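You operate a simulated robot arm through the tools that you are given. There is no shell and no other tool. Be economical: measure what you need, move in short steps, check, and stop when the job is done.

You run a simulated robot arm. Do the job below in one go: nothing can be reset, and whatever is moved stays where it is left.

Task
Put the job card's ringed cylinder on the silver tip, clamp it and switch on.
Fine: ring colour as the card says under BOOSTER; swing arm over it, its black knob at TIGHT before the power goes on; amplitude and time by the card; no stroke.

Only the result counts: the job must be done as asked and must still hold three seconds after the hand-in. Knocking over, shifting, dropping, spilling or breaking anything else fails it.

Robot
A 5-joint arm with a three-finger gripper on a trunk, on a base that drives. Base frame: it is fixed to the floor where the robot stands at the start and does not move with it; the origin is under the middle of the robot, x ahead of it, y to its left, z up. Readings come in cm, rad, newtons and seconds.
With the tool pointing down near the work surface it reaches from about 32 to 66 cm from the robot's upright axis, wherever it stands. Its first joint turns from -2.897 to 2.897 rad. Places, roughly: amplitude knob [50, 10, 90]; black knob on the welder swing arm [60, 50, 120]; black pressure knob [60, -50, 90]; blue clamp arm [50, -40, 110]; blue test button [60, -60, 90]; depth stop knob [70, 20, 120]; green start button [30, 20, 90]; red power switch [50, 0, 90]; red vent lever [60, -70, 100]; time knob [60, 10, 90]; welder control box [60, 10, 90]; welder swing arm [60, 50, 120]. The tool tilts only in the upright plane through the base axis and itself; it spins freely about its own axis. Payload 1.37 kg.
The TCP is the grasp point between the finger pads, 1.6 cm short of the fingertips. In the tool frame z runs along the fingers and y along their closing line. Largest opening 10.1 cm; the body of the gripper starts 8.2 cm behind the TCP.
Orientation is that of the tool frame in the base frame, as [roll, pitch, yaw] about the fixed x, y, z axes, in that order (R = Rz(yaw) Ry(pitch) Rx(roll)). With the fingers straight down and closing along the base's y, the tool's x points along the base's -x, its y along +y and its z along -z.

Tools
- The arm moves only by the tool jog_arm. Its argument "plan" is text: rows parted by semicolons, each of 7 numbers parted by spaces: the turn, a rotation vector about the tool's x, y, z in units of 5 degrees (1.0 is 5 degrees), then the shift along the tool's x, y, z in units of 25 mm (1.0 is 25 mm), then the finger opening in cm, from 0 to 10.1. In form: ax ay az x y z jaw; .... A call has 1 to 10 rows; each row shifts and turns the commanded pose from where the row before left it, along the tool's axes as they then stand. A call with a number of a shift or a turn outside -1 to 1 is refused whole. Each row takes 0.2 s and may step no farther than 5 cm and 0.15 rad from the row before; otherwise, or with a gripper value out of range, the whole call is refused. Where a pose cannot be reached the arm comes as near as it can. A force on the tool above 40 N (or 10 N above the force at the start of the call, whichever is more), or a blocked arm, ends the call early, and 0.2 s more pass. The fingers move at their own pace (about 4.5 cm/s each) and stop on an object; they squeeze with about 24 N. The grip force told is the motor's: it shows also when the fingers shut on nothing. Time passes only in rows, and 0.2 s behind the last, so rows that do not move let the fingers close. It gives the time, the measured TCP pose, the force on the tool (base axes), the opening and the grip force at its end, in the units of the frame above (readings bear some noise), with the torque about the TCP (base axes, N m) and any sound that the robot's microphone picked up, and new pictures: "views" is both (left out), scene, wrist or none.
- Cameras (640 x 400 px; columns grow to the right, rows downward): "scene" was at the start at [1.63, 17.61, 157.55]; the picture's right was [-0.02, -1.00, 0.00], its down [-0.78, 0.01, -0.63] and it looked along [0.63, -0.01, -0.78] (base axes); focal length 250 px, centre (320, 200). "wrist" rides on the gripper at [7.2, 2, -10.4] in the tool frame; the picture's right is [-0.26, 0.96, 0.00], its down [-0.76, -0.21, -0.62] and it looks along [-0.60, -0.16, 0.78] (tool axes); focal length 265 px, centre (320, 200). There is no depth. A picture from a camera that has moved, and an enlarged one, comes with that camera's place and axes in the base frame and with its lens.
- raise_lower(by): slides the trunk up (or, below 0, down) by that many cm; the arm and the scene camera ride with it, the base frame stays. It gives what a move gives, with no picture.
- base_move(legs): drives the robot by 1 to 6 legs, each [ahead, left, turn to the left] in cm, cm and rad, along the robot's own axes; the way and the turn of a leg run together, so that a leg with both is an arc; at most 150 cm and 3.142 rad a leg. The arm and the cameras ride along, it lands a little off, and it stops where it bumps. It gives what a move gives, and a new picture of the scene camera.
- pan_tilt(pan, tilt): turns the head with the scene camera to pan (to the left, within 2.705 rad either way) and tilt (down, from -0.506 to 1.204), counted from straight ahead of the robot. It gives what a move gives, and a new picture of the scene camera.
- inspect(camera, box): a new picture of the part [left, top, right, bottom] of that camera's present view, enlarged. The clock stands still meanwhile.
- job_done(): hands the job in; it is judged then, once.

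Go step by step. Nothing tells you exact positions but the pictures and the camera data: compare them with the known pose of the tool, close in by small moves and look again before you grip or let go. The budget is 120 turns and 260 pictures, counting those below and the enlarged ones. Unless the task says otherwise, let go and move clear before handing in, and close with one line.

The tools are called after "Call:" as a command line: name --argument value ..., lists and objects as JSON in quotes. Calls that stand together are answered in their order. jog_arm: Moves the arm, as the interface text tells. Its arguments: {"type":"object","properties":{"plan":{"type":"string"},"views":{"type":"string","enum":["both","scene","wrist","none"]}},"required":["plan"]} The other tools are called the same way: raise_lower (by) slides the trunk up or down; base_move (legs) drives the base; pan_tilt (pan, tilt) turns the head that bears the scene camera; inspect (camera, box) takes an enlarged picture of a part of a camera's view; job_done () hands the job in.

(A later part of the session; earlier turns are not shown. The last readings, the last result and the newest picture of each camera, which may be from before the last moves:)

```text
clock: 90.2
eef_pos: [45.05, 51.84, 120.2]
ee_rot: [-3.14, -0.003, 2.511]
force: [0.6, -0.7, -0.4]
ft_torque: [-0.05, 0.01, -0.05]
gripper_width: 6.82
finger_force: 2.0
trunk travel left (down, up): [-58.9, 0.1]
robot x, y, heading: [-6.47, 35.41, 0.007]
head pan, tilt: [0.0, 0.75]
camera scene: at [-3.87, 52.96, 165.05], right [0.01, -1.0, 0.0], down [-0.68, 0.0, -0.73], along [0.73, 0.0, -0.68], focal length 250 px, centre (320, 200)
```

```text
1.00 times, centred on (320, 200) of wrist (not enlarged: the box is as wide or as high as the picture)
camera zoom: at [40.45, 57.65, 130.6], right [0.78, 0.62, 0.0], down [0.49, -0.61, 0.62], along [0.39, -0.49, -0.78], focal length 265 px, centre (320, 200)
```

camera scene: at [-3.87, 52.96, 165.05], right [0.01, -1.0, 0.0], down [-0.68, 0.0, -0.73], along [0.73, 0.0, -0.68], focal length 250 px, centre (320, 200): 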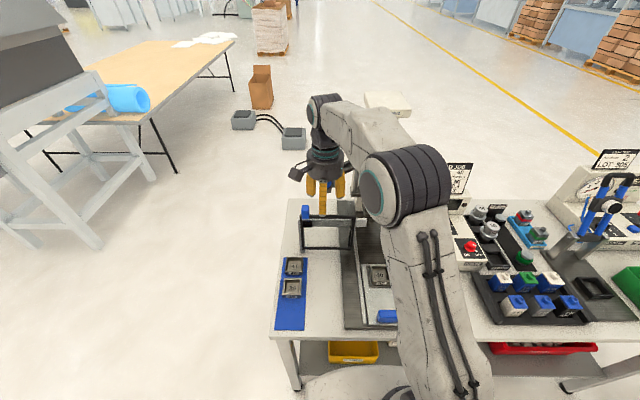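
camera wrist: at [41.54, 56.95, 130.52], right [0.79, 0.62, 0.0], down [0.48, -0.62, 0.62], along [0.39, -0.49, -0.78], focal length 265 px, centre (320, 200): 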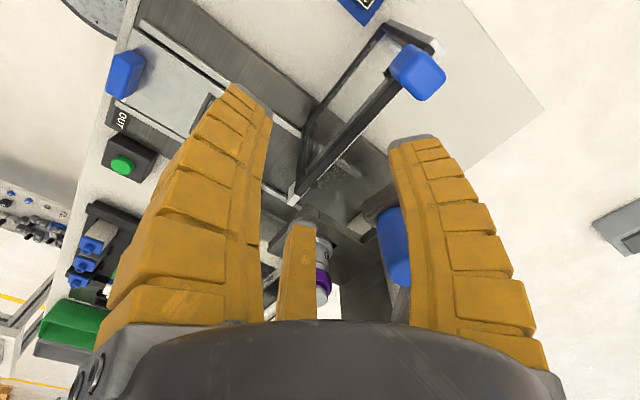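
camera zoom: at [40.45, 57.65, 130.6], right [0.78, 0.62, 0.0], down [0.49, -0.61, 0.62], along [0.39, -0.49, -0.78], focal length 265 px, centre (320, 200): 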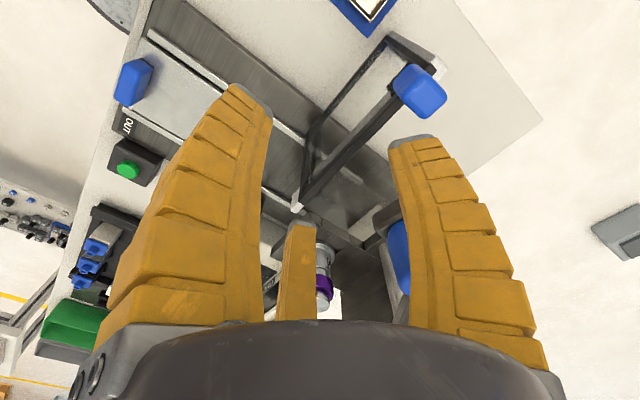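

Call:
jog_arm --plan "0 0 0 -.095 -.13 0 6.5; 0 0 0 0 0 0 6.5" --views "none"

Call:
base_move --legs '[[6.8, 0, -0.005]]'

Call:
inspect --camera "wrist" --box '[0, 0, 640, 400]'

```text
clock: 90.8
eef_pos: [45.02, 51.56, 120.13]
ee_rot: [-3.141, 0.0, 2.512]
force: [-0.8, -0.4, -0.7]
ft_torque: [-0.01, -0.03, 0.03]
gripper_width: 6.82
finger_force: 2.2
trunk travel left (down, up): [-58.9, 0.1]
robot x, y, heading: [-5.59, 34.98, 0.007]
head pan, tilt: [0.0, 0.75]
```

```text
clock: 91.9
eef_pos: [52.03, 51.3, 120.2]
ee_rot: [-3.141, -0.003, 2.505]
force: [-0.3, 0.3, -1.5]
ft_torque: [-0.03, 0.03, 0.01]
gripper_width: 6.8
finger_force: 2.5
trunk travel left (down, up): [-58.9, 0.1]
robot x, y, heading: [0.52, 35.21, 0.003]
head pan, tilt: [0.0, 0.75]
camera scene: at [3.05, 52.96, 165.05], right [0.0, -1.0, 0.0], down [-0.68, 0.0, -0.73], along [0.73, 0.0, -0.68], focal length 250 px, centre (320, 200)
```

scene: 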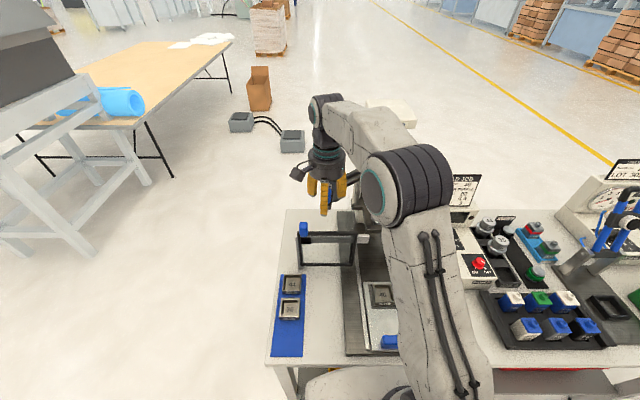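

```text
1.00 times, centred on (320, 200) of wrist (not enlarged: the box is as wide or as high as the picture)
camera zoom: at [47.39, 57.13, 130.62], right [0.78, 0.62, 0.0], down [0.49, -0.62, 0.62], along [0.38, -0.49, -0.78], focal length 265 px, centre (320, 200)
```

zoom: 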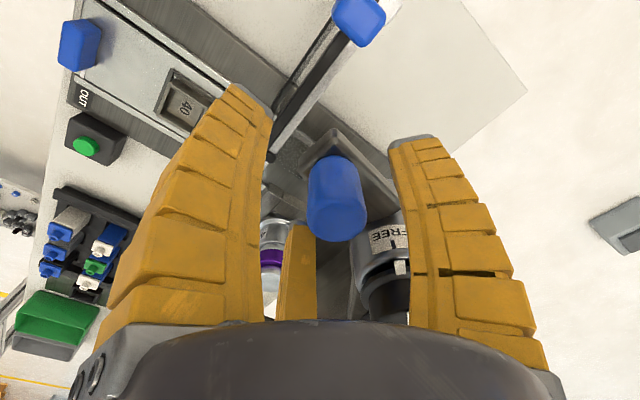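

Handle is inside the finger cage. Narrow the cage and begin swinging along the arc.

Call:
jog_arm --plan "0 0 0 -.09 .2 0 5.5; 0 0 0 0 0 0 4; 0 0 0 0 0 0 3.8; 0 0 0 0 0 0 3.8" --views "wrist"

```text
clock: 92.9
eef_pos: [52.48, 51.61, 120.06]
ee_rot: [-3.141, -0.001, 2.507]
force: [0.2, -0.2, -0.4]
ft_torque: [-0.03, -0.01, 0.01]
gripper_width: 4.25
finger_force: 3.3
trunk travel left (down, up): [-58.9, 0.1]
robot x, y, heading: [0.21, 35.17, -0.001]
head pan, tilt: [0.0, 0.75]
camera wrist: at [47.82, 57.42, 130.67], right [0.78, 0.62, 0.0], down [0.49, -0.62, 0.62], along [0.38, -0.49, -0.78], focal length 265 px, centre (320, 200)
```

wrist: 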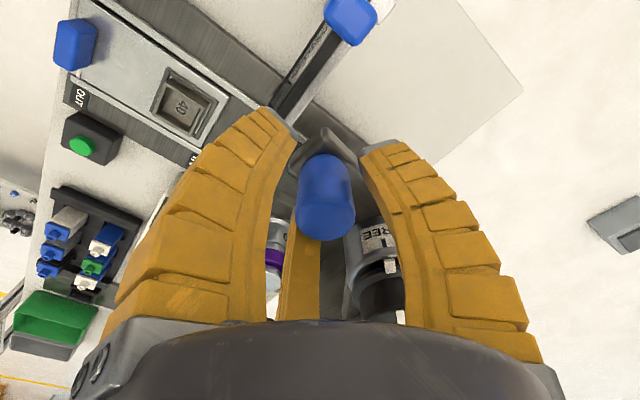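

Call:
jog_arm --plan "0 0 -1 -.027 -.62 0 3.8; 0 0 -1 -.027 -.62 0 3.8; 0 0 -1 -.027 -.62 0 3.8; 0 0 -1 -.027 -.62 0 3.8; 0 0 0 0 0 0 3.8"

```text
clock: 94.1
eef_pos: [49.75, 45.83, 120.13]
ee_rot: [-3.141, 0.0, 2.857]
force: [-0.2, -0.1, 0.3]
ft_torque: [-0.02, 0.04, 0.04]
gripper_width: 4.23
finger_force: 3.2
trunk travel left (down, up): [-58.9, 0.1]
robot x, y, heading: [0.39, 35.51, 0.001]
head pan, tilt: [0.0, 0.75]
camera scene: at [2.89, 52.98, 165.05], right [0.0, -1.0, 0.0], down [-0.68, 0.0, -0.73], along [0.73, 0.0, -0.68], focal length 250 px, centre (320, 200)
camera wrist: at [43.35, 49.7, 130.53], right [0.52, 0.85, 0.0], down [0.67, -0.41, 0.62], along [0.53, -0.33, -0.78], focal length 265 px, centre (320, 200)
```

scene: 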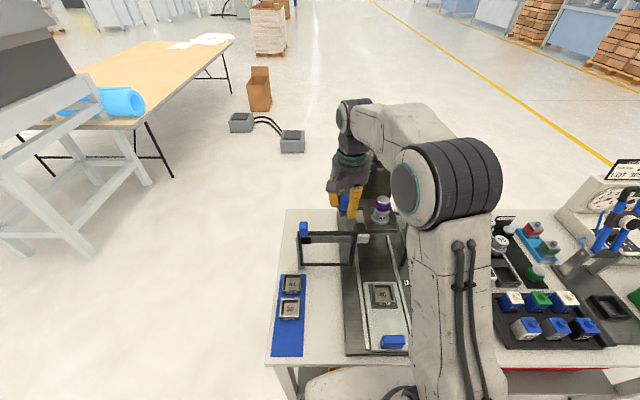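
wrist: 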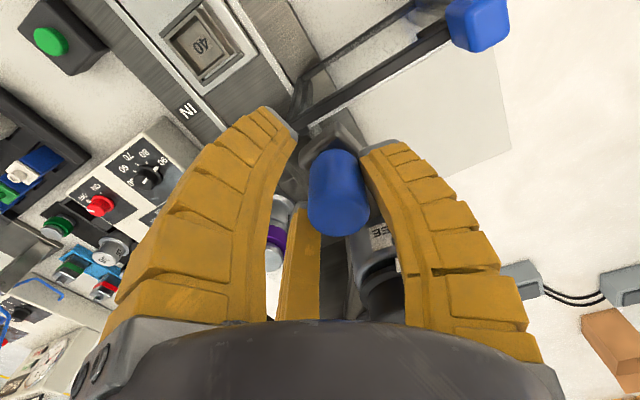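

The arm is following smoothly. Continue.

Call:
jog_arm --plan "0 0 -1 -.027 -.62 0 3.8; 0 0 -1 -.027 -.62 0 3.8; 0 0 -1 -.027 -.62 0 3.8; 0 0 -1 -.027 -.62 0 3.8; 0 0 -1 -.027 -.62 0 3.8; 0 0 0 0 0 0 3.8"

Call:
inspect --camera "scene" --box '[300, 90, 440, 230]'

```text
clock: 95.5
eef_pos: [49.05, 38.31, 120.23]
ee_rot: [-3.141, -0.001, -2.988]
force: [-0.8, -0.2, 0.2]
ft_torque: [0.01, -0.01, 0.01]
gripper_width: 4.23
finger_force: 3.2
trunk travel left (down, up): [-58.9, 0.1]
robot x, y, heading: [0.76, 35.42, 0.004]
head pan, tilt: [0.0, 0.75]
camera scene: at [2.88, 52.98, 165.05], right [0.0, -1.0, 0.0], down [-0.68, 0.0, -0.73], along [0.73, 0.0, -0.68], focal length 250 px, centre (320, 200)
camera wrist: at [41.6, 39.12, 130.65], right [0.12, 0.99, 0.0], down [0.78, -0.09, 0.62], along [0.62, -0.07, -0.78], focal length 265 px, centre (320, 200)
```

scene: 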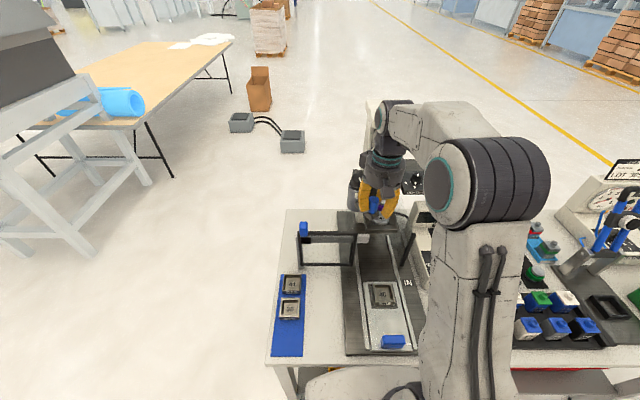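
wrist: 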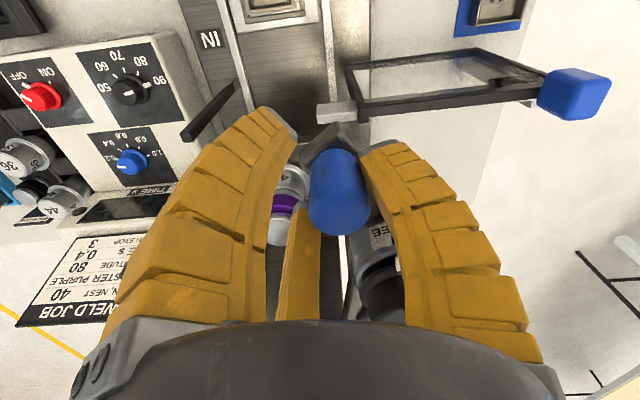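

```text
2.86 times, centred on (370, 160) of scene
camera zoom: at [2.88, 52.98, 165.05], right [0.0, -1.0, 0.0], down [-0.68, 0.0, -0.73], along [0.73, 0.0, -0.68], focal length 713 px, centre (177, 314)
```

zoom: 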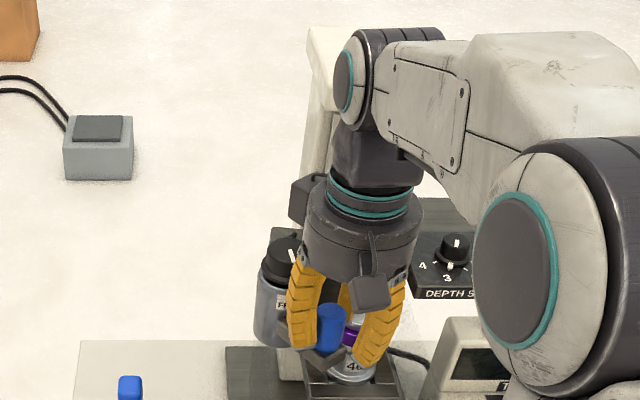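

Call:
jog_arm --plan "0 0 -1 -.027 -.62 0 3.8; 0 0 -1 -.027 -.62 0 3.8; 0 0 -1 -.027 -.62 0 3.8; 0 0 -1 -.027 -.62 0 3.8; 0 0 0 0 0 0 3.8" --views "wrist"

Call:
inspect --camera "scene" --box '[320, 120, 440, 220]'

```text
clock: 96.7
eef_pos: [51.27, 32.51, 120.35]
ee_rot: [3.141, -0.002, -2.64]
force: [-0.7, 0.5, 0.2]
ft_torque: [0.0, 0.01, 0.03]
gripper_width: 4.26
finger_force: 3.2
trunk travel left (down, up): [-58.9, 0.1]
robot x, y, heading: [0.53, 34.95, 0.001]
head pan, tilt: [0.0, 0.75]
camera wrist: at [43.92, 30.7, 130.75], right [-0.23, 0.97, 0.0], down [0.76, 0.18, 0.62], along [0.6, 0.14, -0.78], focal length 265 px, centre (320, 200)
```

wrist: 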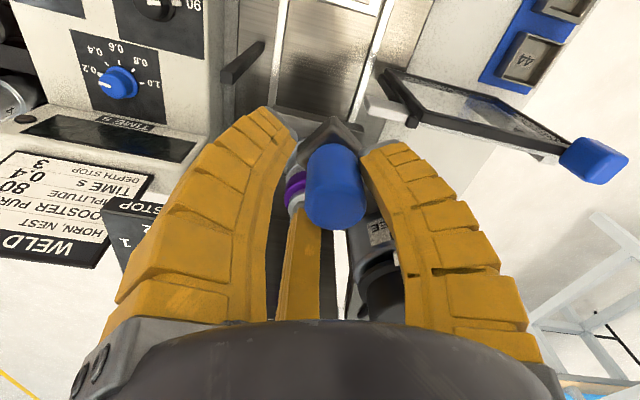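

```text
4.00 times, centred on (380, 170) of scene
camera zoom: at [2.86, 52.98, 165.05], right [0.0, -1.0, 0.0], down [-0.68, 0.0, -0.73], along [0.73, 0.0, -0.68], focal length 999 px, centre (80, 320)
```

zoom: 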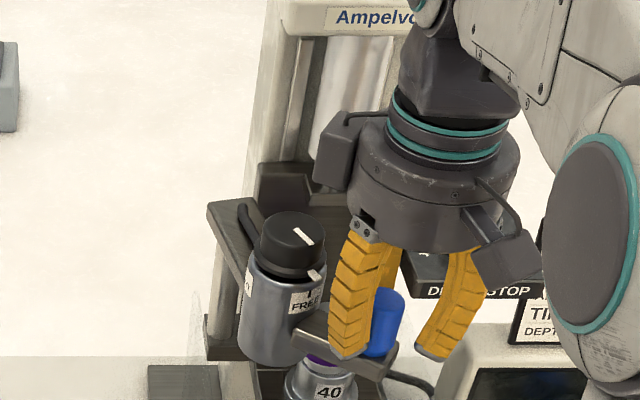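

Call:
jog_arm --plan "0 0 -1 -.027 -.62 0 3.8; 0 0 -1 -.027 -.62 0 3.8; 0 0 0 0 0 0 3.8" --views "none"

Call:
inspect --camera "scene" --box '[330, 130, 430, 220]'

```text
clock: 97.5
eef_pos: [52.85, 29.98, 120.41]
ee_rot: [3.14, 0.0, -2.467]
force: [0.5, 0.3, -0.8]
ft_torque: [-0.02, 0.01, 0.0]
gripper_width: 4.23
finger_force: 2.8
trunk travel left (down, up): [-58.9, 0.1]
robot x, y, heading: [0.44, 35.23, 0.001]
head pan, tilt: [0.0, 0.75]
```

```text
4.44 times, centred on (380, 175) of scene
camera zoom: at [2.86, 52.97, 165.06], right [0.0, -1.0, 0.0], down [-0.68, 0.0, -0.73], along [0.73, 0.0, -0.68], focal length 1110 px, centre (53, 311)
```

zoom: 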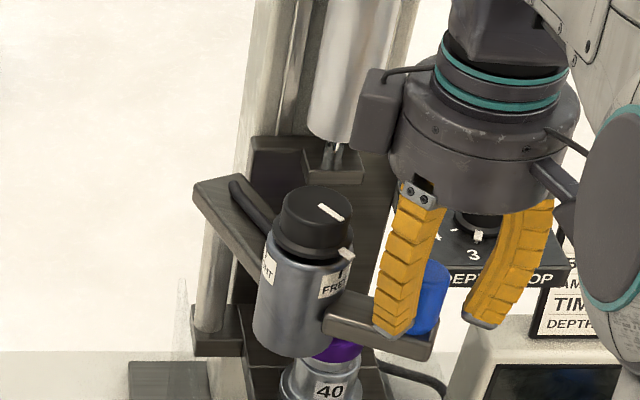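

Call:
jog_arm --plan "0 0 -1 -.027 -.62 0 3.8; 0 0 -1 -.027 -.62 0 3.8; 0 0 0 0 0 0 3.8" --views "none"

Call:
inspect --camera "scene" --box '[330, 130, 430, 220]'

```text
clock: 98.3
eef_pos: [55.09, 27.71, 120.49]
ee_rot: [-3.141, -0.001, -2.292]
force: [0.1, 0.7, -0.2]
ft_torque: [0.02, 0.02, 0.02]
gripper_width: 4.25
finger_force: 3.2
trunk travel left (down, up): [-58.9, 0.1]
robot x, y, heading: [0.88, 35.24, 0.002]
head pan, tilt: [0.0, 0.75]
```

```text
4.44 times, centred on (380, 175) of scene
camera zoom: at [2.86, 52.97, 165.06], right [0.0, -1.0, 0.0], down [-0.68, 0.0, -0.73], along [0.73, 0.0, -0.68], focal length 1110 px, centre (53, 311)
```

zoom: 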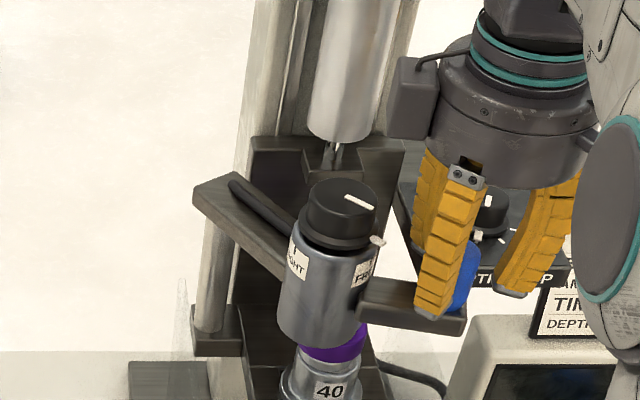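

Call:
jog_arm --plan "0 0 -1 -.027 -.62 0 3.8; 0 0 0 0 0 0 3.8" --views "none"

Call:
inspect --camera "scene" --box '[330, 130, 430, 220]'

Call:
inspect --camera "wrist" --box '[0, 0, 640, 400]'

```text
clock: 98.9
eef_pos: [56.19, 26.93, 120.46]
ee_rot: [3.141, 0.0, -2.205]
force: [0.1, 0.7, 0.2]
ft_torque: [0.01, 0.0, 0.01]
gripper_width: 4.24
finger_force: 2.7
trunk travel left (down, up): [-58.9, 0.1]
robot x, y, heading: [0.35, 35.43, 0.002]
head pan, tilt: [0.0, 0.75]
```

```text
4.44 times, centred on (380, 175) of scene
camera zoom: at [2.83, 52.98, 165.06], right [0.0, -1.0, 0.0], down [-0.68, 0.0, -0.73], along [0.73, 0.0, -0.68], focal length 1110 px, centre (53, 311)
```

zoom: 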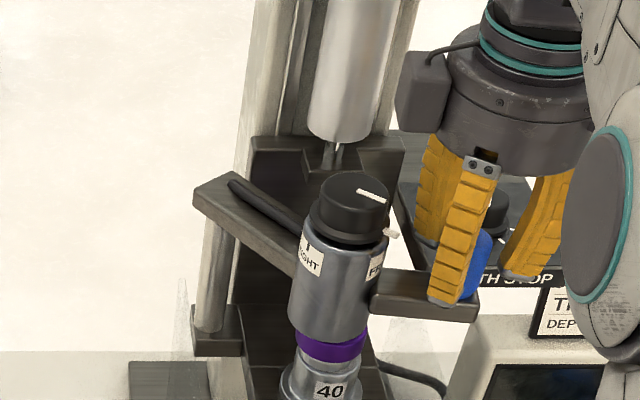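

```text
1.00 times, centred on (320, 200) of wrist (not enlarged: the box is as wide or as high as the picture)
camera zoom: at [50.34, 22.15, 130.93], right [-0.62, 0.78, 0.0], down [0.61, 0.49, 0.62], along [0.49, 0.39, -0.78], focal length 265 px, centre (320, 200)
```

zoom: 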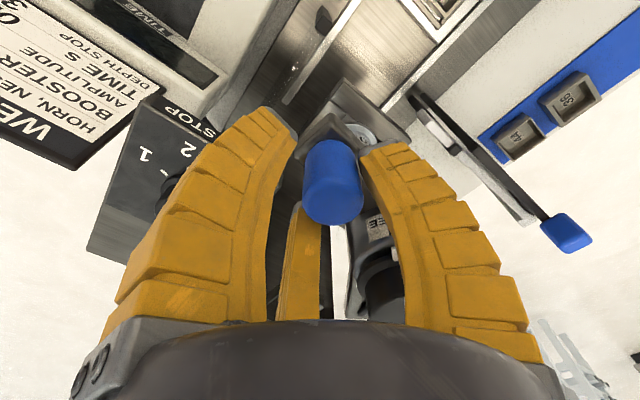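

Call:
jog_arm --plan "0 0 -.5 -.013 -.31 0 3.8; 0 0 0 0 0 0 3.8" --views "none"

Call:
jog_arm --plan "0 0 -.3 -.01 -.2 0 3.8; 0 0 0 0 0 0 3.8" --views "none"

Call:
inspect --camera "scene" --box '[330, 130, 430, 220]'

```text
clock: 99.5
eef_pos: [56.94, 26.28, 120.39]
ee_rot: [-3.14, 0.0, -2.163]
force: [0.9, 0.1, -0.3]
ft_torque: [0.03, -0.02, -0.03]
gripper_width: 4.23
finger_force: 3.0
trunk travel left (down, up): [-58.9, 0.1]
robot x, y, heading: [0.55, 35.05, 0.002]
head pan, tilt: [0.0, 0.75]
```

```text
clock: 100.1
eef_pos: [57.21, 26.18, 120.21]
ee_rot: [3.142, -0.001, -2.136]
force: [0.2, 0.8, -0.7]
ft_torque: [0.03, 0.03, -0.01]
gripper_width: 4.2
finger_force: 3.4
trunk travel left (down, up): [-58.9, 0.1]
robot x, y, heading: [0.55, 35.64, 0.002]
head pan, tilt: [0.0, 0.75]
```

```text
4.44 times, centred on (380, 175) of scene
camera zoom: at [2.86, 52.96, 165.06], right [0.0, -1.0, 0.0], down [-0.68, 0.0, -0.73], along [0.73, 0.0, -0.68], focal length 1110 px, centre (53, 311)
```

zoom: 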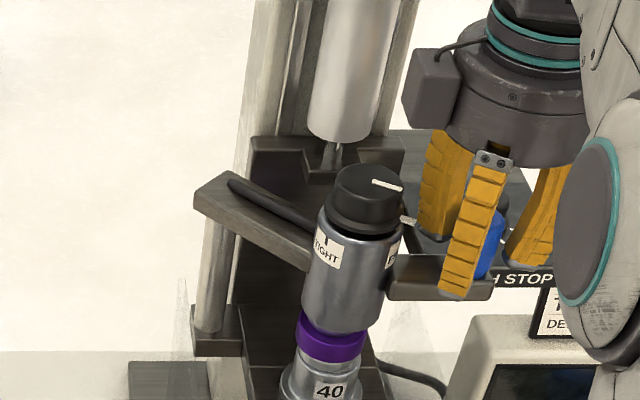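

The cylinder appears centred over the booster. One small nudge to feel for the end stop.

Call:
jog_arm --plan "0 0 -.2 -.005 -.16 0 3.8; 0 0 0 0 0 0 3.8" --views "none"

Call:
inspect --camera "scene" --box '[330, 130, 430, 220]'

```text
clock: 100.7
eef_pos: [57.61, 25.72, 120.3]
ee_rot: [3.141, 0.0, -2.118]
force: [-0.8, 0.0, -0.3]
ft_torque: [-0.01, -0.01, -0.01]
gripper_width: 4.23
finger_force: 3.2
trunk travel left (down, up): [-58.9, 0.1]
robot x, y, heading: [1.05, 35.63, 0.003]
head pan, tilt: [0.0, 0.75]
```

```text
4.44 times, centred on (380, 175) of scene
camera zoom: at [2.87, 52.96, 165.06], right [0.0, -1.0, 0.0], down [-0.68, 0.0, -0.73], along [0.73, 0.0, -0.68], focal length 1110 px, centre (53, 311)
```

zoom: 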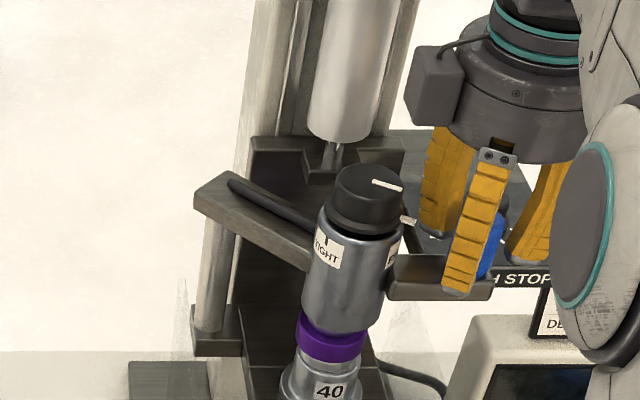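

The cylinder sits at its end position. Open and slip off the handle, then back away for a level check.

Call:
jog_arm --plan "0 0 0 0 0 0 5; 0 0 0 0 0 0 6; 0 0 0 0 0 0 7; 0 0 0 0 0 0 7; 0 0 0 0 1 0 7; 0 0 0 0 1 0 7; 0 0 0 0 1 0 7; 0 0 0 0 0 0 7" --views "none"

Call:
inspect --camera "scene" --box '[330, 130, 430, 220]'

```text
clock: 102.5
eef_pos: [51.39, 29.69, 120.23]
ee_rot: [3.14, 0.002, -2.12]
force: [-0.3, -0.3, 0.1]
ft_torque: [0.01, 0.0, -0.01]
gripper_width: 7.28
finger_force: 1.9
trunk travel left (down, up): [-58.9, 0.1]
robot x, y, heading: [0.68, 35.16, 0.002]
head pan, tilt: [0.0, 0.75]
```

```text
4.44 times, centred on (380, 175) of scene
camera zoom: at [2.94, 52.95, 165.05], right [0.0, -1.0, 0.0], down [-0.68, 0.0, -0.73], along [0.73, 0.0, -0.68], focal length 1110 px, centre (53, 311)
```

zoom: 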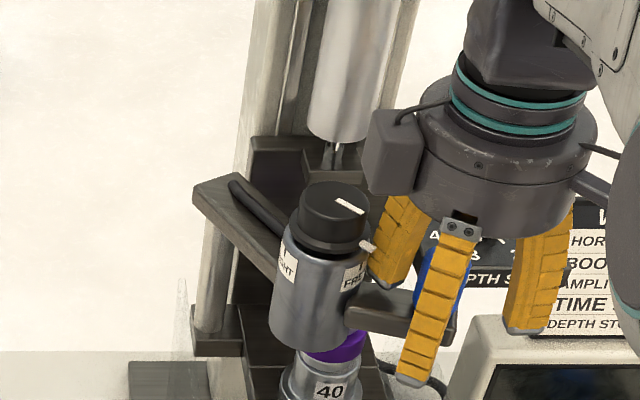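

The handle got dragged back a bit when exiting. Look with the wrist camera to re-engage.

Call:
inspect --camera "wrist" --box '[0, 0, 640, 400]'

Call:
inspect --camera "scene" --box '[370, 150, 450, 230]'

```text
1.00 times, centred on (320, 200) of wrist (not enlarged: the box is as wide or as high as the picture)
camera zoom: at [45.86, 24.44, 130.6], right [-0.69, 0.73, 0.0], down [0.57, 0.54, 0.62], along [0.45, 0.43, -0.78], focal length 265 px, centre (320, 200)
```

zoom: 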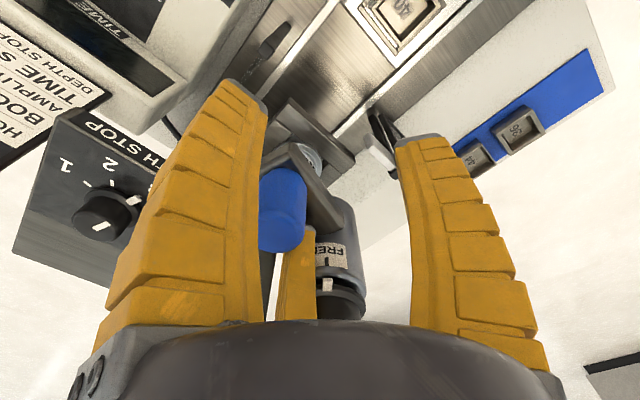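

```text
5.00 times, centred on (410, 190) of scene
camera zoom: at [2.94, 52.95, 165.05], right [0.0, -1.0, 0.0], down [-0.68, 0.0, -0.73], along [0.73, 0.0, -0.68], focal length 1248 px, centre (-130, 250)
```

zoom: 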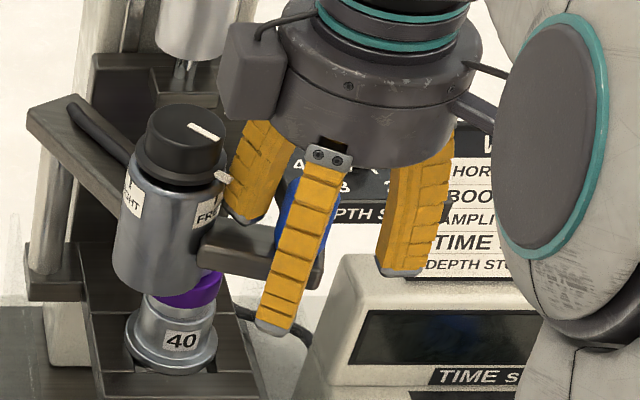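

Call:
jog_arm --plan "0 0 0 .06 .7 0 7; 0 0 0 0 .7 0 7; 0 0 0 0 .7 0 7; 0 0 0 0 0 0 7" --views "wrist"

Call:
inspect --camera "scene" --box '[330, 130, 430, 220]'

```text
clock: 103.5
eef_pos: [46.66, 32.35, 120.08]
ee_rot: [3.141, 0.001, -2.119]
force: [-0.4, 0.4, 1.0]
ft_torque: [-0.03, 0.04, 0.02]
gripper_width: 7.26
finger_force: 1.9
trunk travel left (down, up): [-58.9, 0.1]
robot x, y, heading: [0.57, 34.99, 0.0]
head pan, tilt: [0.0, 0.75]
camera wrist: at [41.23, 27.14, 130.61], right [-0.69, 0.73, 0.0], down [0.57, 0.54, 0.62], along [0.45, 0.43, -0.78], focal length 265 px, centre (320, 200)
```

wrist: 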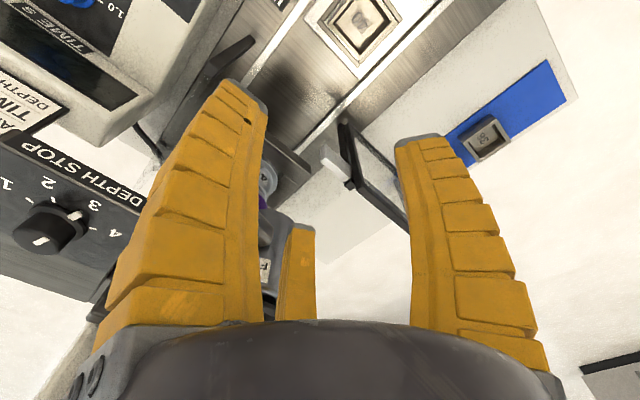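

```text
4.44 times, centred on (380, 175) of scene
camera zoom: at [2.91, 52.95, 165.06], right [0.0, -1.0, 0.0], down [-0.68, 0.0, -0.73], along [0.73, 0.0, -0.68], focal length 1110 px, centre (53, 311)
```

zoom: 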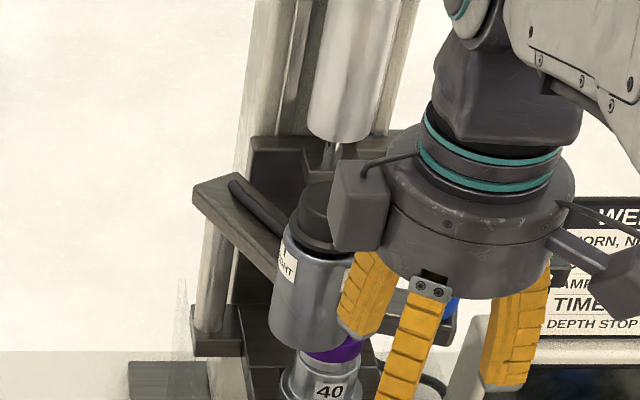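

Close the fingers into a stick and push the handle from behind.

Call:
jog_arm --plan "0 0 0 0 0 0 3; 0 0 0 0 0 0 0; 0 0 0 0 0 0 0; 0 0 0 0 0 0 0; 0 0 0 0 0 0 0; 0 0 0 -.27 -.73 0 0; 0 0 0 -.27 -.73 0 0; 0 0 0 .16 -.52 0 0; 0 0 0 .16 -.52 0 0; 0 0 0 0 0 0 0" --views "wrist"

Call:
inspect --camera "scene" --box '[330, 130, 430, 220]'

```text
clock: 105.7
eef_pos: [52.16, 29.59, 120.09]
ee_rot: [3.141, -0.001, -2.119]
force: [0.5, 0.3, 0.4]
ft_torque: [0.01, -0.03, 0.02]
gripper_width: 0.01
finger_force: 23.9
trunk travel left (down, up): [-58.9, 0.1]
robot x, y, heading: [0.69, 35.45, -0.005]
head pan, tilt: [0.0, 0.75]
camera wrist: at [46.72, 24.41, 130.63], right [-0.69, 0.73, 0.0], down [0.57, 0.54, 0.62], along [0.45, 0.43, -0.78], focal length 265 px, centre (320, 200)
```

wrist: 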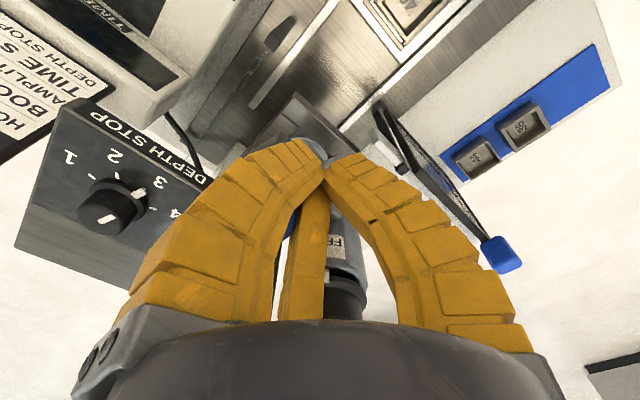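

```text
4.44 times, centred on (380, 175) of scene
camera zoom: at [2.86, 52.97, 165.06], right [0.0, -1.0, 0.0], down [-0.68, 0.0, -0.73], along [0.73, 0.0, -0.68], focal length 1110 px, centre (53, 311)
```

zoom: 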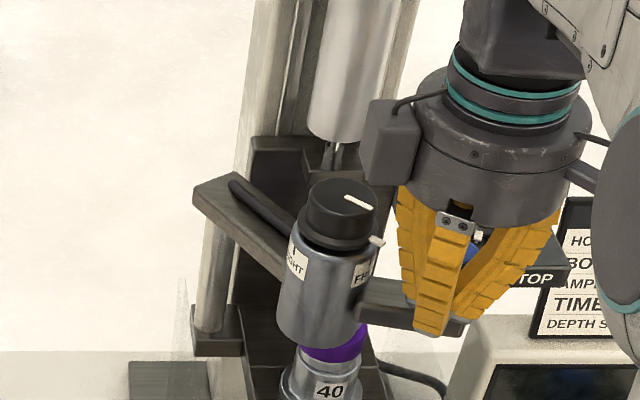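

Call:
jog_arm --plan "0 0 0 .12 -.55 0 0; 0 0 0 .08 -.55 0 0; 0 0 0 0 0 0 0" --views "none"

Call:
inspect --camera "scene" --box '[330, 130, 430, 220]'

```text
clock: 106.5
eef_pos: [54.23, 27.8, 120.34]
ee_rot: [3.141, 0.0, -2.118]
force: [0.2, 0.3, 0.4]
ft_torque: [0.02, 0.0, 0.0]
gripper_width: 0.01
finger_force: 23.8
trunk travel left (down, up): [-58.9, 0.1]
robot x, y, heading: [0.8, 35.69, 0.004]
head pan, tilt: [0.0, 0.75]
```

```text
4.44 times, centred on (380, 175) of scene
camera zoom: at [2.86, 52.97, 165.06], right [0.0, -1.0, 0.0], down [-0.68, 0.0, -0.73], along [0.73, 0.0, -0.68], focal length 1110 px, centre (53, 311)
```

zoom: 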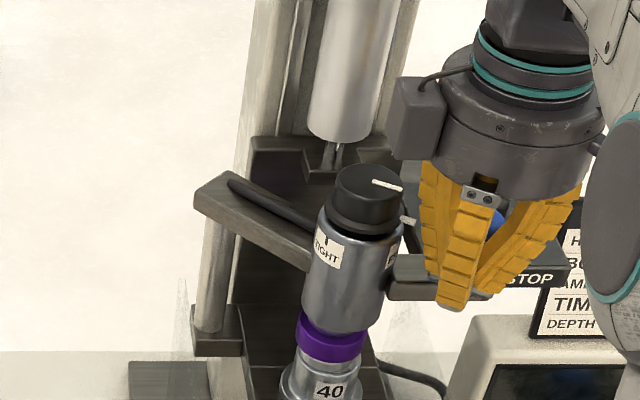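

Call:
jog_arm --plan "0 0 0 .02 -.2 0 0; 0 0 0 0 0 0 0" --views "none"

Call:
inspect --camera "scene" --box '[330, 130, 430, 220]'

```text
clock: 107.1
eef_pos: [54.68, 27.42, 120.38]
ee_rot: [-3.142, 0.001, -2.119]
force: [-0.5, 0.6, 0.1]
ft_torque: [-0.01, 0.01, -0.02]
gripper_width: 0.01
finger_force: 24.2
trunk travel left (down, up): [-58.9, 0.1]
robot x, y, heading: [0.86, 35.0, 0.003]
head pan, tilt: [0.0, 0.75]
```

```text
4.44 times, centred on (380, 175) of scene
camera zoom: at [2.87, 52.96, 165.06], right [0.0, -1.0, 0.0], down [-0.68, 0.0, -0.73], along [0.73, 0.0, -0.68], focal length 1110 px, centre (53, 311)
```

zoom: 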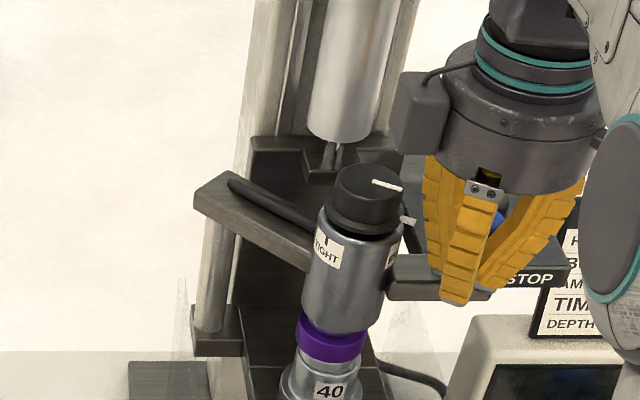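

The arm has snapped to its end. Retreat the stick and take a level look.

Call:
jog_arm --plan "0 0 0 -.05 .6 0 0; 0 0 0 0.2 .6 0 0; 0 0 0 .4 .6 0 0; 0 0 0 .4 .6 0 0; 0 0 0 0 0 0 0" --views "none"

Call:
base_move --legs '[[-44, 0, 0]]'

Call:
raise_lower --by -40

Call:
pan_tilt --pan 0.0 --tilt 0.0

Call:
inspect --camera "scene" --box '[310, 190, 390, 250]'

```text
clock: 108.3
eef_pos: [48.4, 28.31, 120.15]
ee_rot: [3.141, 0.0, -2.121]
force: [0.0, -0.4, -0.3]
ft_torque: [-0.01, 0.03, 0.0]
gripper_width: 0.0
finger_force: 24.2
trunk travel left (down, up): [-58.9, 0.1]
robot x, y, heading: [1.07, 35.32, -0.0]
head pan, tilt: [0.0, 0.75]
```

```text
clock: 111.0
eef_pos: [3.17, 28.06, 120.2]
ee_rot: [-3.14, 0.001, -2.123]
force: [0.4, -0.5, 1.1]
ft_torque: [0.03, -0.04, -0.01]
gripper_width: 0.02
finger_force: 23.4
trunk travel left (down, up): [-58.9, 0.1]
robot x, y, heading: [-44.33, 35.26, -0.003]
head pan, tilt: [0.0, 0.75]
camera scene: at [-42.27, 52.99, 165.06], right [0.0, -1.0, 0.0], down [-0.68, 0.0, -0.73], along [0.73, 0.0, -0.68], focal length 250 px, centre (320, 200)
```

scene: 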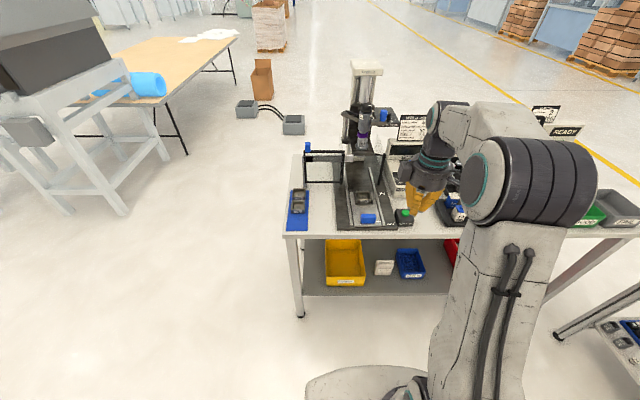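

```text
clock: 114.8
eef_pos: [3.2, 28.06, 80.35]
ee_rot: [3.14, 0.0, -2.126]
force: [-1.0, -0.2, 0.0]
ft_torque: [0.0, -0.04, 0.01]
gripper_width: 0.01
finger_force: 24.0
trunk travel left (down, up): [-18.9, 40.1]
robot x, y, heading: [-44.68, 35.16, -0.006]
head pan, tilt: [0.0, 0.75]
```

```text
clock: 115.9
eef_pos: [3.22, 28.03, 80.16]
ee_rot: [-3.141, 0.0, -2.125]
force: [0.5, 0.3, 0.7]
ft_torque: [0.02, 0.03, -0.03]
gripper_width: 0.02
finger_force: 24.2
trunk travel left (down, up): [-18.9, 40.1]
robot x, y, heading: [-44.44, 35.09, -0.001]
head pan, tilt: [0.0, 0.0]
camera scene: at [-41.47, 52.99, 131.86], right [0.0, -1.0, 0.0], down [0.0, 0.0, -1.0], along [1.0, 0.0, 0.0], focal length 250 px, centre (320, 200)
```

scene: 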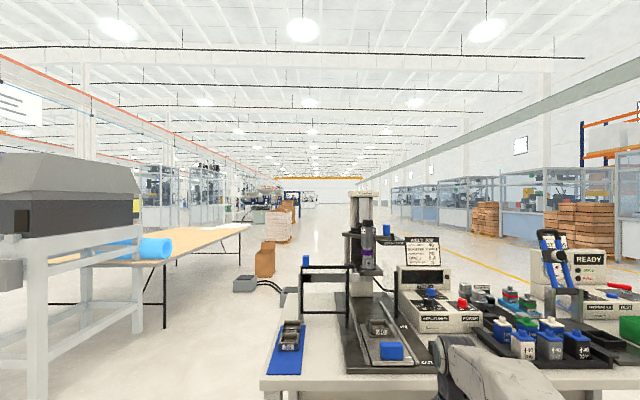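

```text
6.67 times, centred on (350, 220) of scene
camera zoom: at [-41.47, 52.99, 131.86], right [0.0, -1.0, 0.0], down [0.0, 0.0, -1.0], along [1.0, 0.0, 0.0], focal length 1665 px, centre (120, 67)
```

zoom: 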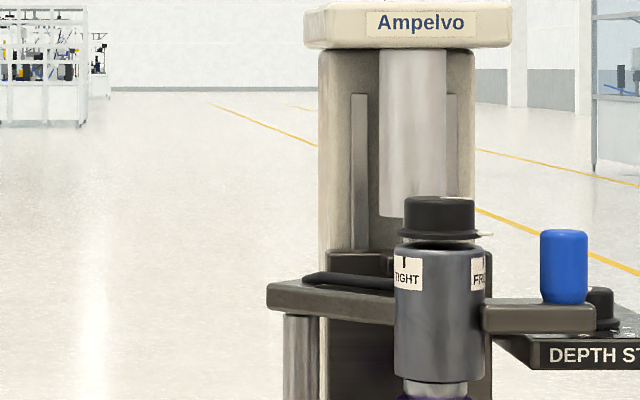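

Clamp arm is in place: knob at about (58.7, 33.4), band z 122–124, TIGHT lies clockwise of FREE. I'll raise again and orient the gripper so its boxes stay away from the press head, then approach the knob.

Call:
raise_lower --by 40

Call:
jog_arm --plan "0 0 -1 0 0 -.46 5; 0 0 -1 0 0 -.46 8; 0 0 -1 0 0 -.46 8; 0 0 -1 0 0 0 8; 0 0 -1 0 0 0 8; 0 0 -1 0 0 0 8; 0 0 -1 0 0 0 8; 0 0 -1 0 0 0 8; 0 0 -1 0 0 0 8; 0 0 -.4 0 0 0 8" --views "none"

Call:
pan_tilt --pan 0.0 --tilt 0.7

```text
clock: 119.8
eef_pos: [3.15, 28.2, 120.14]
ee_rot: [3.141, 0.001, -2.124]
force: [-0.6, -0.1, -0.6]
ft_torque: [0.01, 0.0, -0.02]
gripper_width: 0.02
finger_force: 23.9
trunk travel left (down, up): [-58.9, 0.1]
robot x, y, heading: [-44.59, 35.39, -0.003]
head pan, tilt: [0.0, 0.0]
```

```text
clock: 122.0
eef_pos: [3.26, 28.12, 123.67]
ee_rot: [3.141, 0.0, -1.303]
force: [-0.1, -0.8, 0.2]
ft_torque: [-0.01, -0.02, -0.01]
gripper_width: 8.21
finger_force: 1.4
trunk travel left (down, up): [-58.9, 0.1]
robot x, y, heading: [-45.07, 34.94, -0.009]
head pan, tilt: [0.0, 0.0]
```

```text
clock: 123.0
eef_pos: [3.1, 28.11, 123.69]
ee_rot: [3.141, 0.0, -1.304]
force: [0.2, 0.2, -0.3]
ft_torque: [-0.01, -0.01, 0.0]
gripper_width: 8.21
finger_force: 1.2
trunk travel left (down, up): [-58.9, 0.1]
robot x, y, heading: [-44.94, 35.54, -0.001]
head pan, tilt: [0.0, 0.7]
camera scene: at [-41.97, 52.99, 165.49], right [0.0, -1.0, 0.0], down [-0.64, 0.0, -0.77], along [0.77, 0.0, -0.64], focal length 250 px, centre (320, 200)
```

scene: 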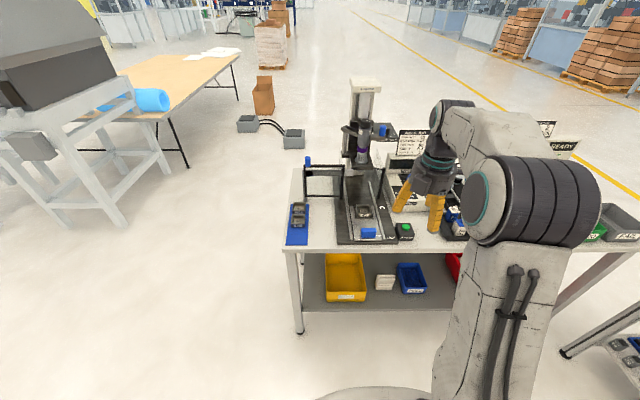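

Call:
jog_arm --plan "0 0 0 .217 -.79 0 8; 0 0 0 .217 -.79 0 8; 0 0 0 .217 -.79 0 8; 0 0 0 .217 -.79 0 8; 0 0 0 0 0 0 8" --views "none"

Call:
base_move --legs '[[0, 5.3, 0.004], [38.5, 0, 0]]'

Call:
inspect --camera "scene" --box '[330, 80, 450, 200]'

Call:
inspect --camera "wrist" --box '[0, 0, 640, 400]'

```text
clock: 124.2
eef_pos: [11.44, 27.98, 123.6]
ee_rot: [3.14, 0.001, -1.304]
force: [-0.4, -0.2, 0.3]
ft_torque: [-0.02, -0.02, -0.01]
gripper_width: 8.23
finger_force: 1.7
trunk travel left (down, up): [-58.9, 0.1]
robot x, y, heading: [-44.61, 35.06, -0.003]
head pan, tilt: [0.0, 0.7]
```

```text
clock: 127.2
eef_pos: [49.34, 33.86, 123.69]
ee_rot: [3.14, -0.001, -1.295]
force: [0.6, -0.5, 0.1]
ft_torque: [-0.02, 0.02, 0.0]
gripper_width: 8.22
finger_force: 1.6
trunk travel left (down, up): [-58.9, 0.1]
robot x, y, heading: [-6.88, 40.6, -0.001]
head pan, tilt: [0.0, 0.7]
camera scene: at [-4.19, 58.43, 165.48], right [0.0, -1.0, 0.0], down [-0.64, 0.0, -0.76], along [0.76, 0.0, -0.64], focal length 250 px, centre (320, 200)
```

scene: 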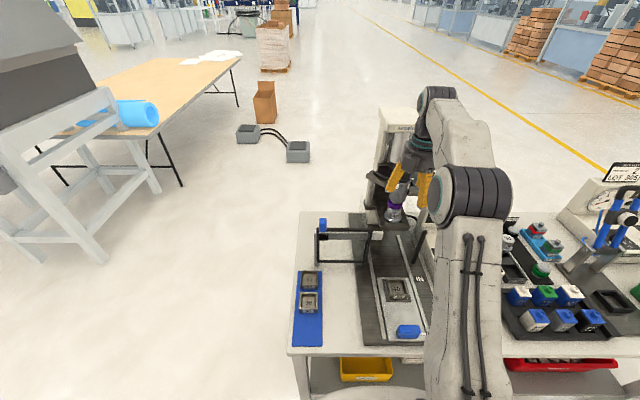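

```text
3.33 times, centred on (390, 140) of scene
camera zoom: at [-4.19, 58.43, 165.48], right [0.0, -1.0, 0.0], down [-0.64, 0.0, -0.76], along [0.76, 0.0, -0.64], focal length 832 px, centre (87, 400)
```

zoom: 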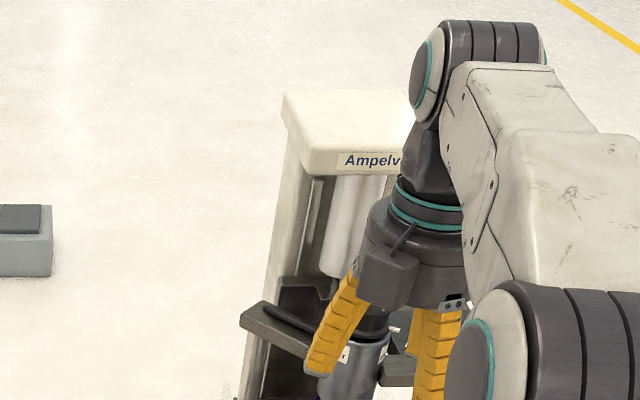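

```text
1.00 times, centred on (320, 200) of wrist (not enlarged: the box is as wide or as high as the picture)
camera zoom: at [49.42, 26.31, 134.03], right [-1.0, -0.01, 0.0], down [0.0, 0.78, 0.62], along [-0.01, 0.62, -0.78], focal length 265 px, centre (320, 200)
```

zoom: 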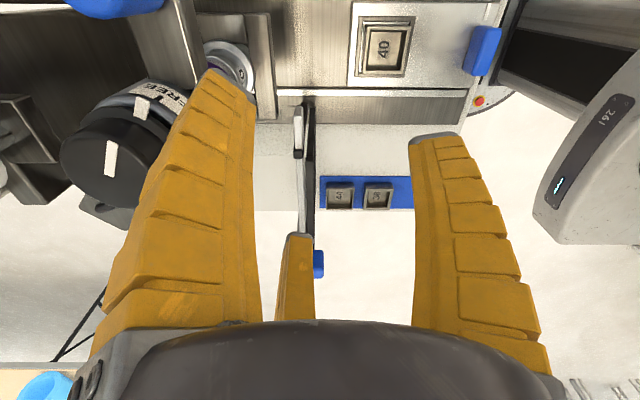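

Call:
base_move --legs '[[5, 0, 0]]'

Call:
inspect --camera "wrist" --box '[0, 0, 640, 400]'

Call:
inspect --camera "scene" --box '[340, 80, 460, 200]'

```text
clock: 128.1
eef_pos: [54.28, 33.92, 123.59]
ee_rot: [-3.141, -0.002, -1.295]
force: [0.8, 0.5, -0.5]
ft_torque: [0.01, 0.02, 0.0]
gripper_width: 8.23
finger_force: 1.6
trunk travel left (down, up): [-58.9, 0.1]
robot x, y, heading: [-2.09, 40.63, 0.007]
head pan, tilt: [0.0, 0.7]
camera scene: at [0.7, 58.44, 165.48], right [0.01, -1.0, 0.0], down [-0.65, 0.0, -0.76], along [0.76, 0.0, -0.65], focal length 250 px, centre (320, 200)
```

scene: 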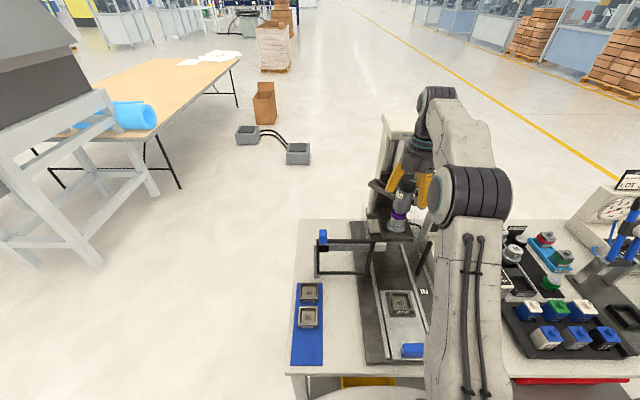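

```text
1.00 times, centred on (320, 200) of wrist (not enlarged: the box is as wide or as high as the picture)
camera zoom: at [54.34, 26.38, 133.97], right [-1.0, -0.01, 0.0], down [-0.01, 0.78, 0.62], along [-0.01, 0.62, -0.78], focal length 265 px, centre (320, 200)
```

zoom: 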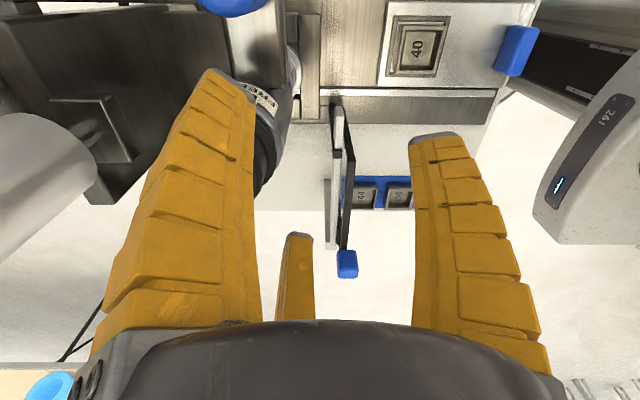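

```text
3.33 times, centred on (400, 140) of scene
camera zoom: at [0.7, 58.44, 165.48], right [0.01, -1.0, 0.0], down [-0.65, 0.0, -0.76], along [0.76, 0.0, -0.65], focal length 832 px, centre (53, 400)
```

zoom: 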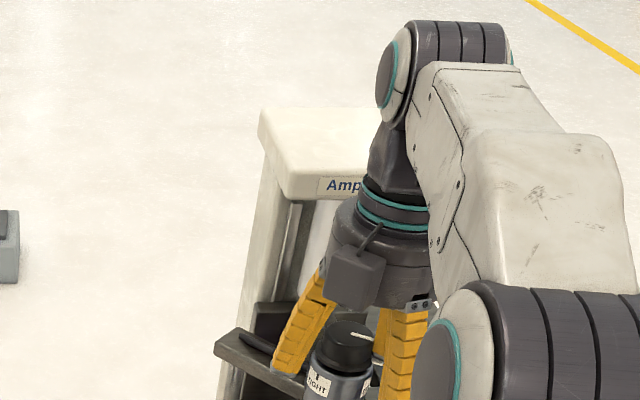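

Call:
jog_arm --plan "0 0 0 .3 .09 0 9.8; 0 0 0 0 0 0 9.8; 0 0 0 0 0 0 9.8" --views "none"

Call:
base_move --legs '[[2.5, 0, -0.006]]'

Call:
inspect --camera "wrist" --box '[0, 0, 640, 400]'

Call:
inspect --camera "scene" --box '[350, 120, 450, 210]'

```text
clock: 128.9
eef_pos: [54.1, 33.3, 123.73]
ee_rot: [3.141, 0.0, -1.295]
force: [-0.2, 0.4, -0.3]
ft_torque: [-0.01, 0.03, -0.02]
gripper_width: 9.83
finger_force: 0.3
trunk travel left (down, up): [-58.9, 0.1]
robot x, y, heading: [-1.82, 40.63, 0.004]
head pan, tilt: [0.0, 0.7]
```

```text
clock: 129.7
eef_pos: [56.7, 32.87, 123.65]
ee_rot: [3.138, 0.004, -1.3]
force: [0.3, -0.1, -0.2]
ft_torque: [0.02, 0.05, -0.02]
gripper_width: 9.82
finger_force: 0.6
trunk travel left (down, up): [-58.9, 0.1]
robot x, y, heading: [0.7, 40.85, -0.003]
head pan, tilt: [0.0, 0.7]
camera scene: at [3.37, 58.44, 165.48], right [0.0, -1.0, 0.0], down [-0.65, 0.0, -0.76], along [0.76, 0.0, -0.65], focal length 250 px, centre (320, 200)
```

scene: 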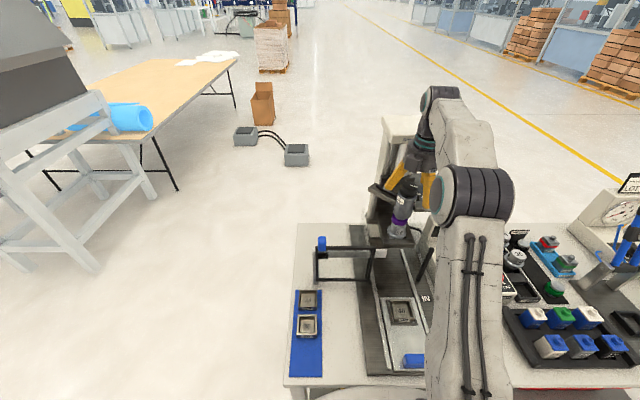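

```text
1.00 times, centred on (320, 200) of wrist (not enlarged: the box is as wide or as high as the picture)
camera zoom: at [56.75, 25.38, 134.04], right [-1.0, 0.0, 0.0], down [0.0, 0.78, 0.62], along [0.0, 0.62, -0.78], focal length 265 px, centre (320, 200)
```

zoom: 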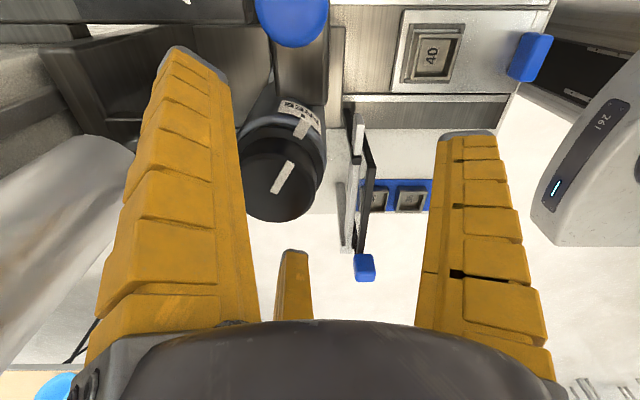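

```text
4.44 times, centred on (400, 165) of scene
camera zoom: at [3.37, 58.44, 165.48], right [0.0, -1.0, 0.0], down [-0.65, 0.0, -0.76], along [0.76, 0.0, -0.65], focal length 1110 px, centre (-36, 356)
```

zoom: 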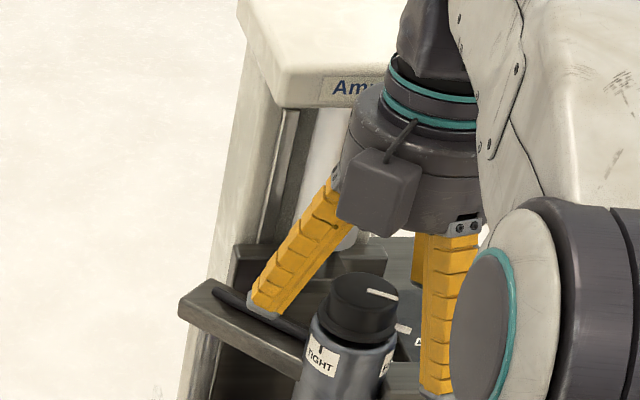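

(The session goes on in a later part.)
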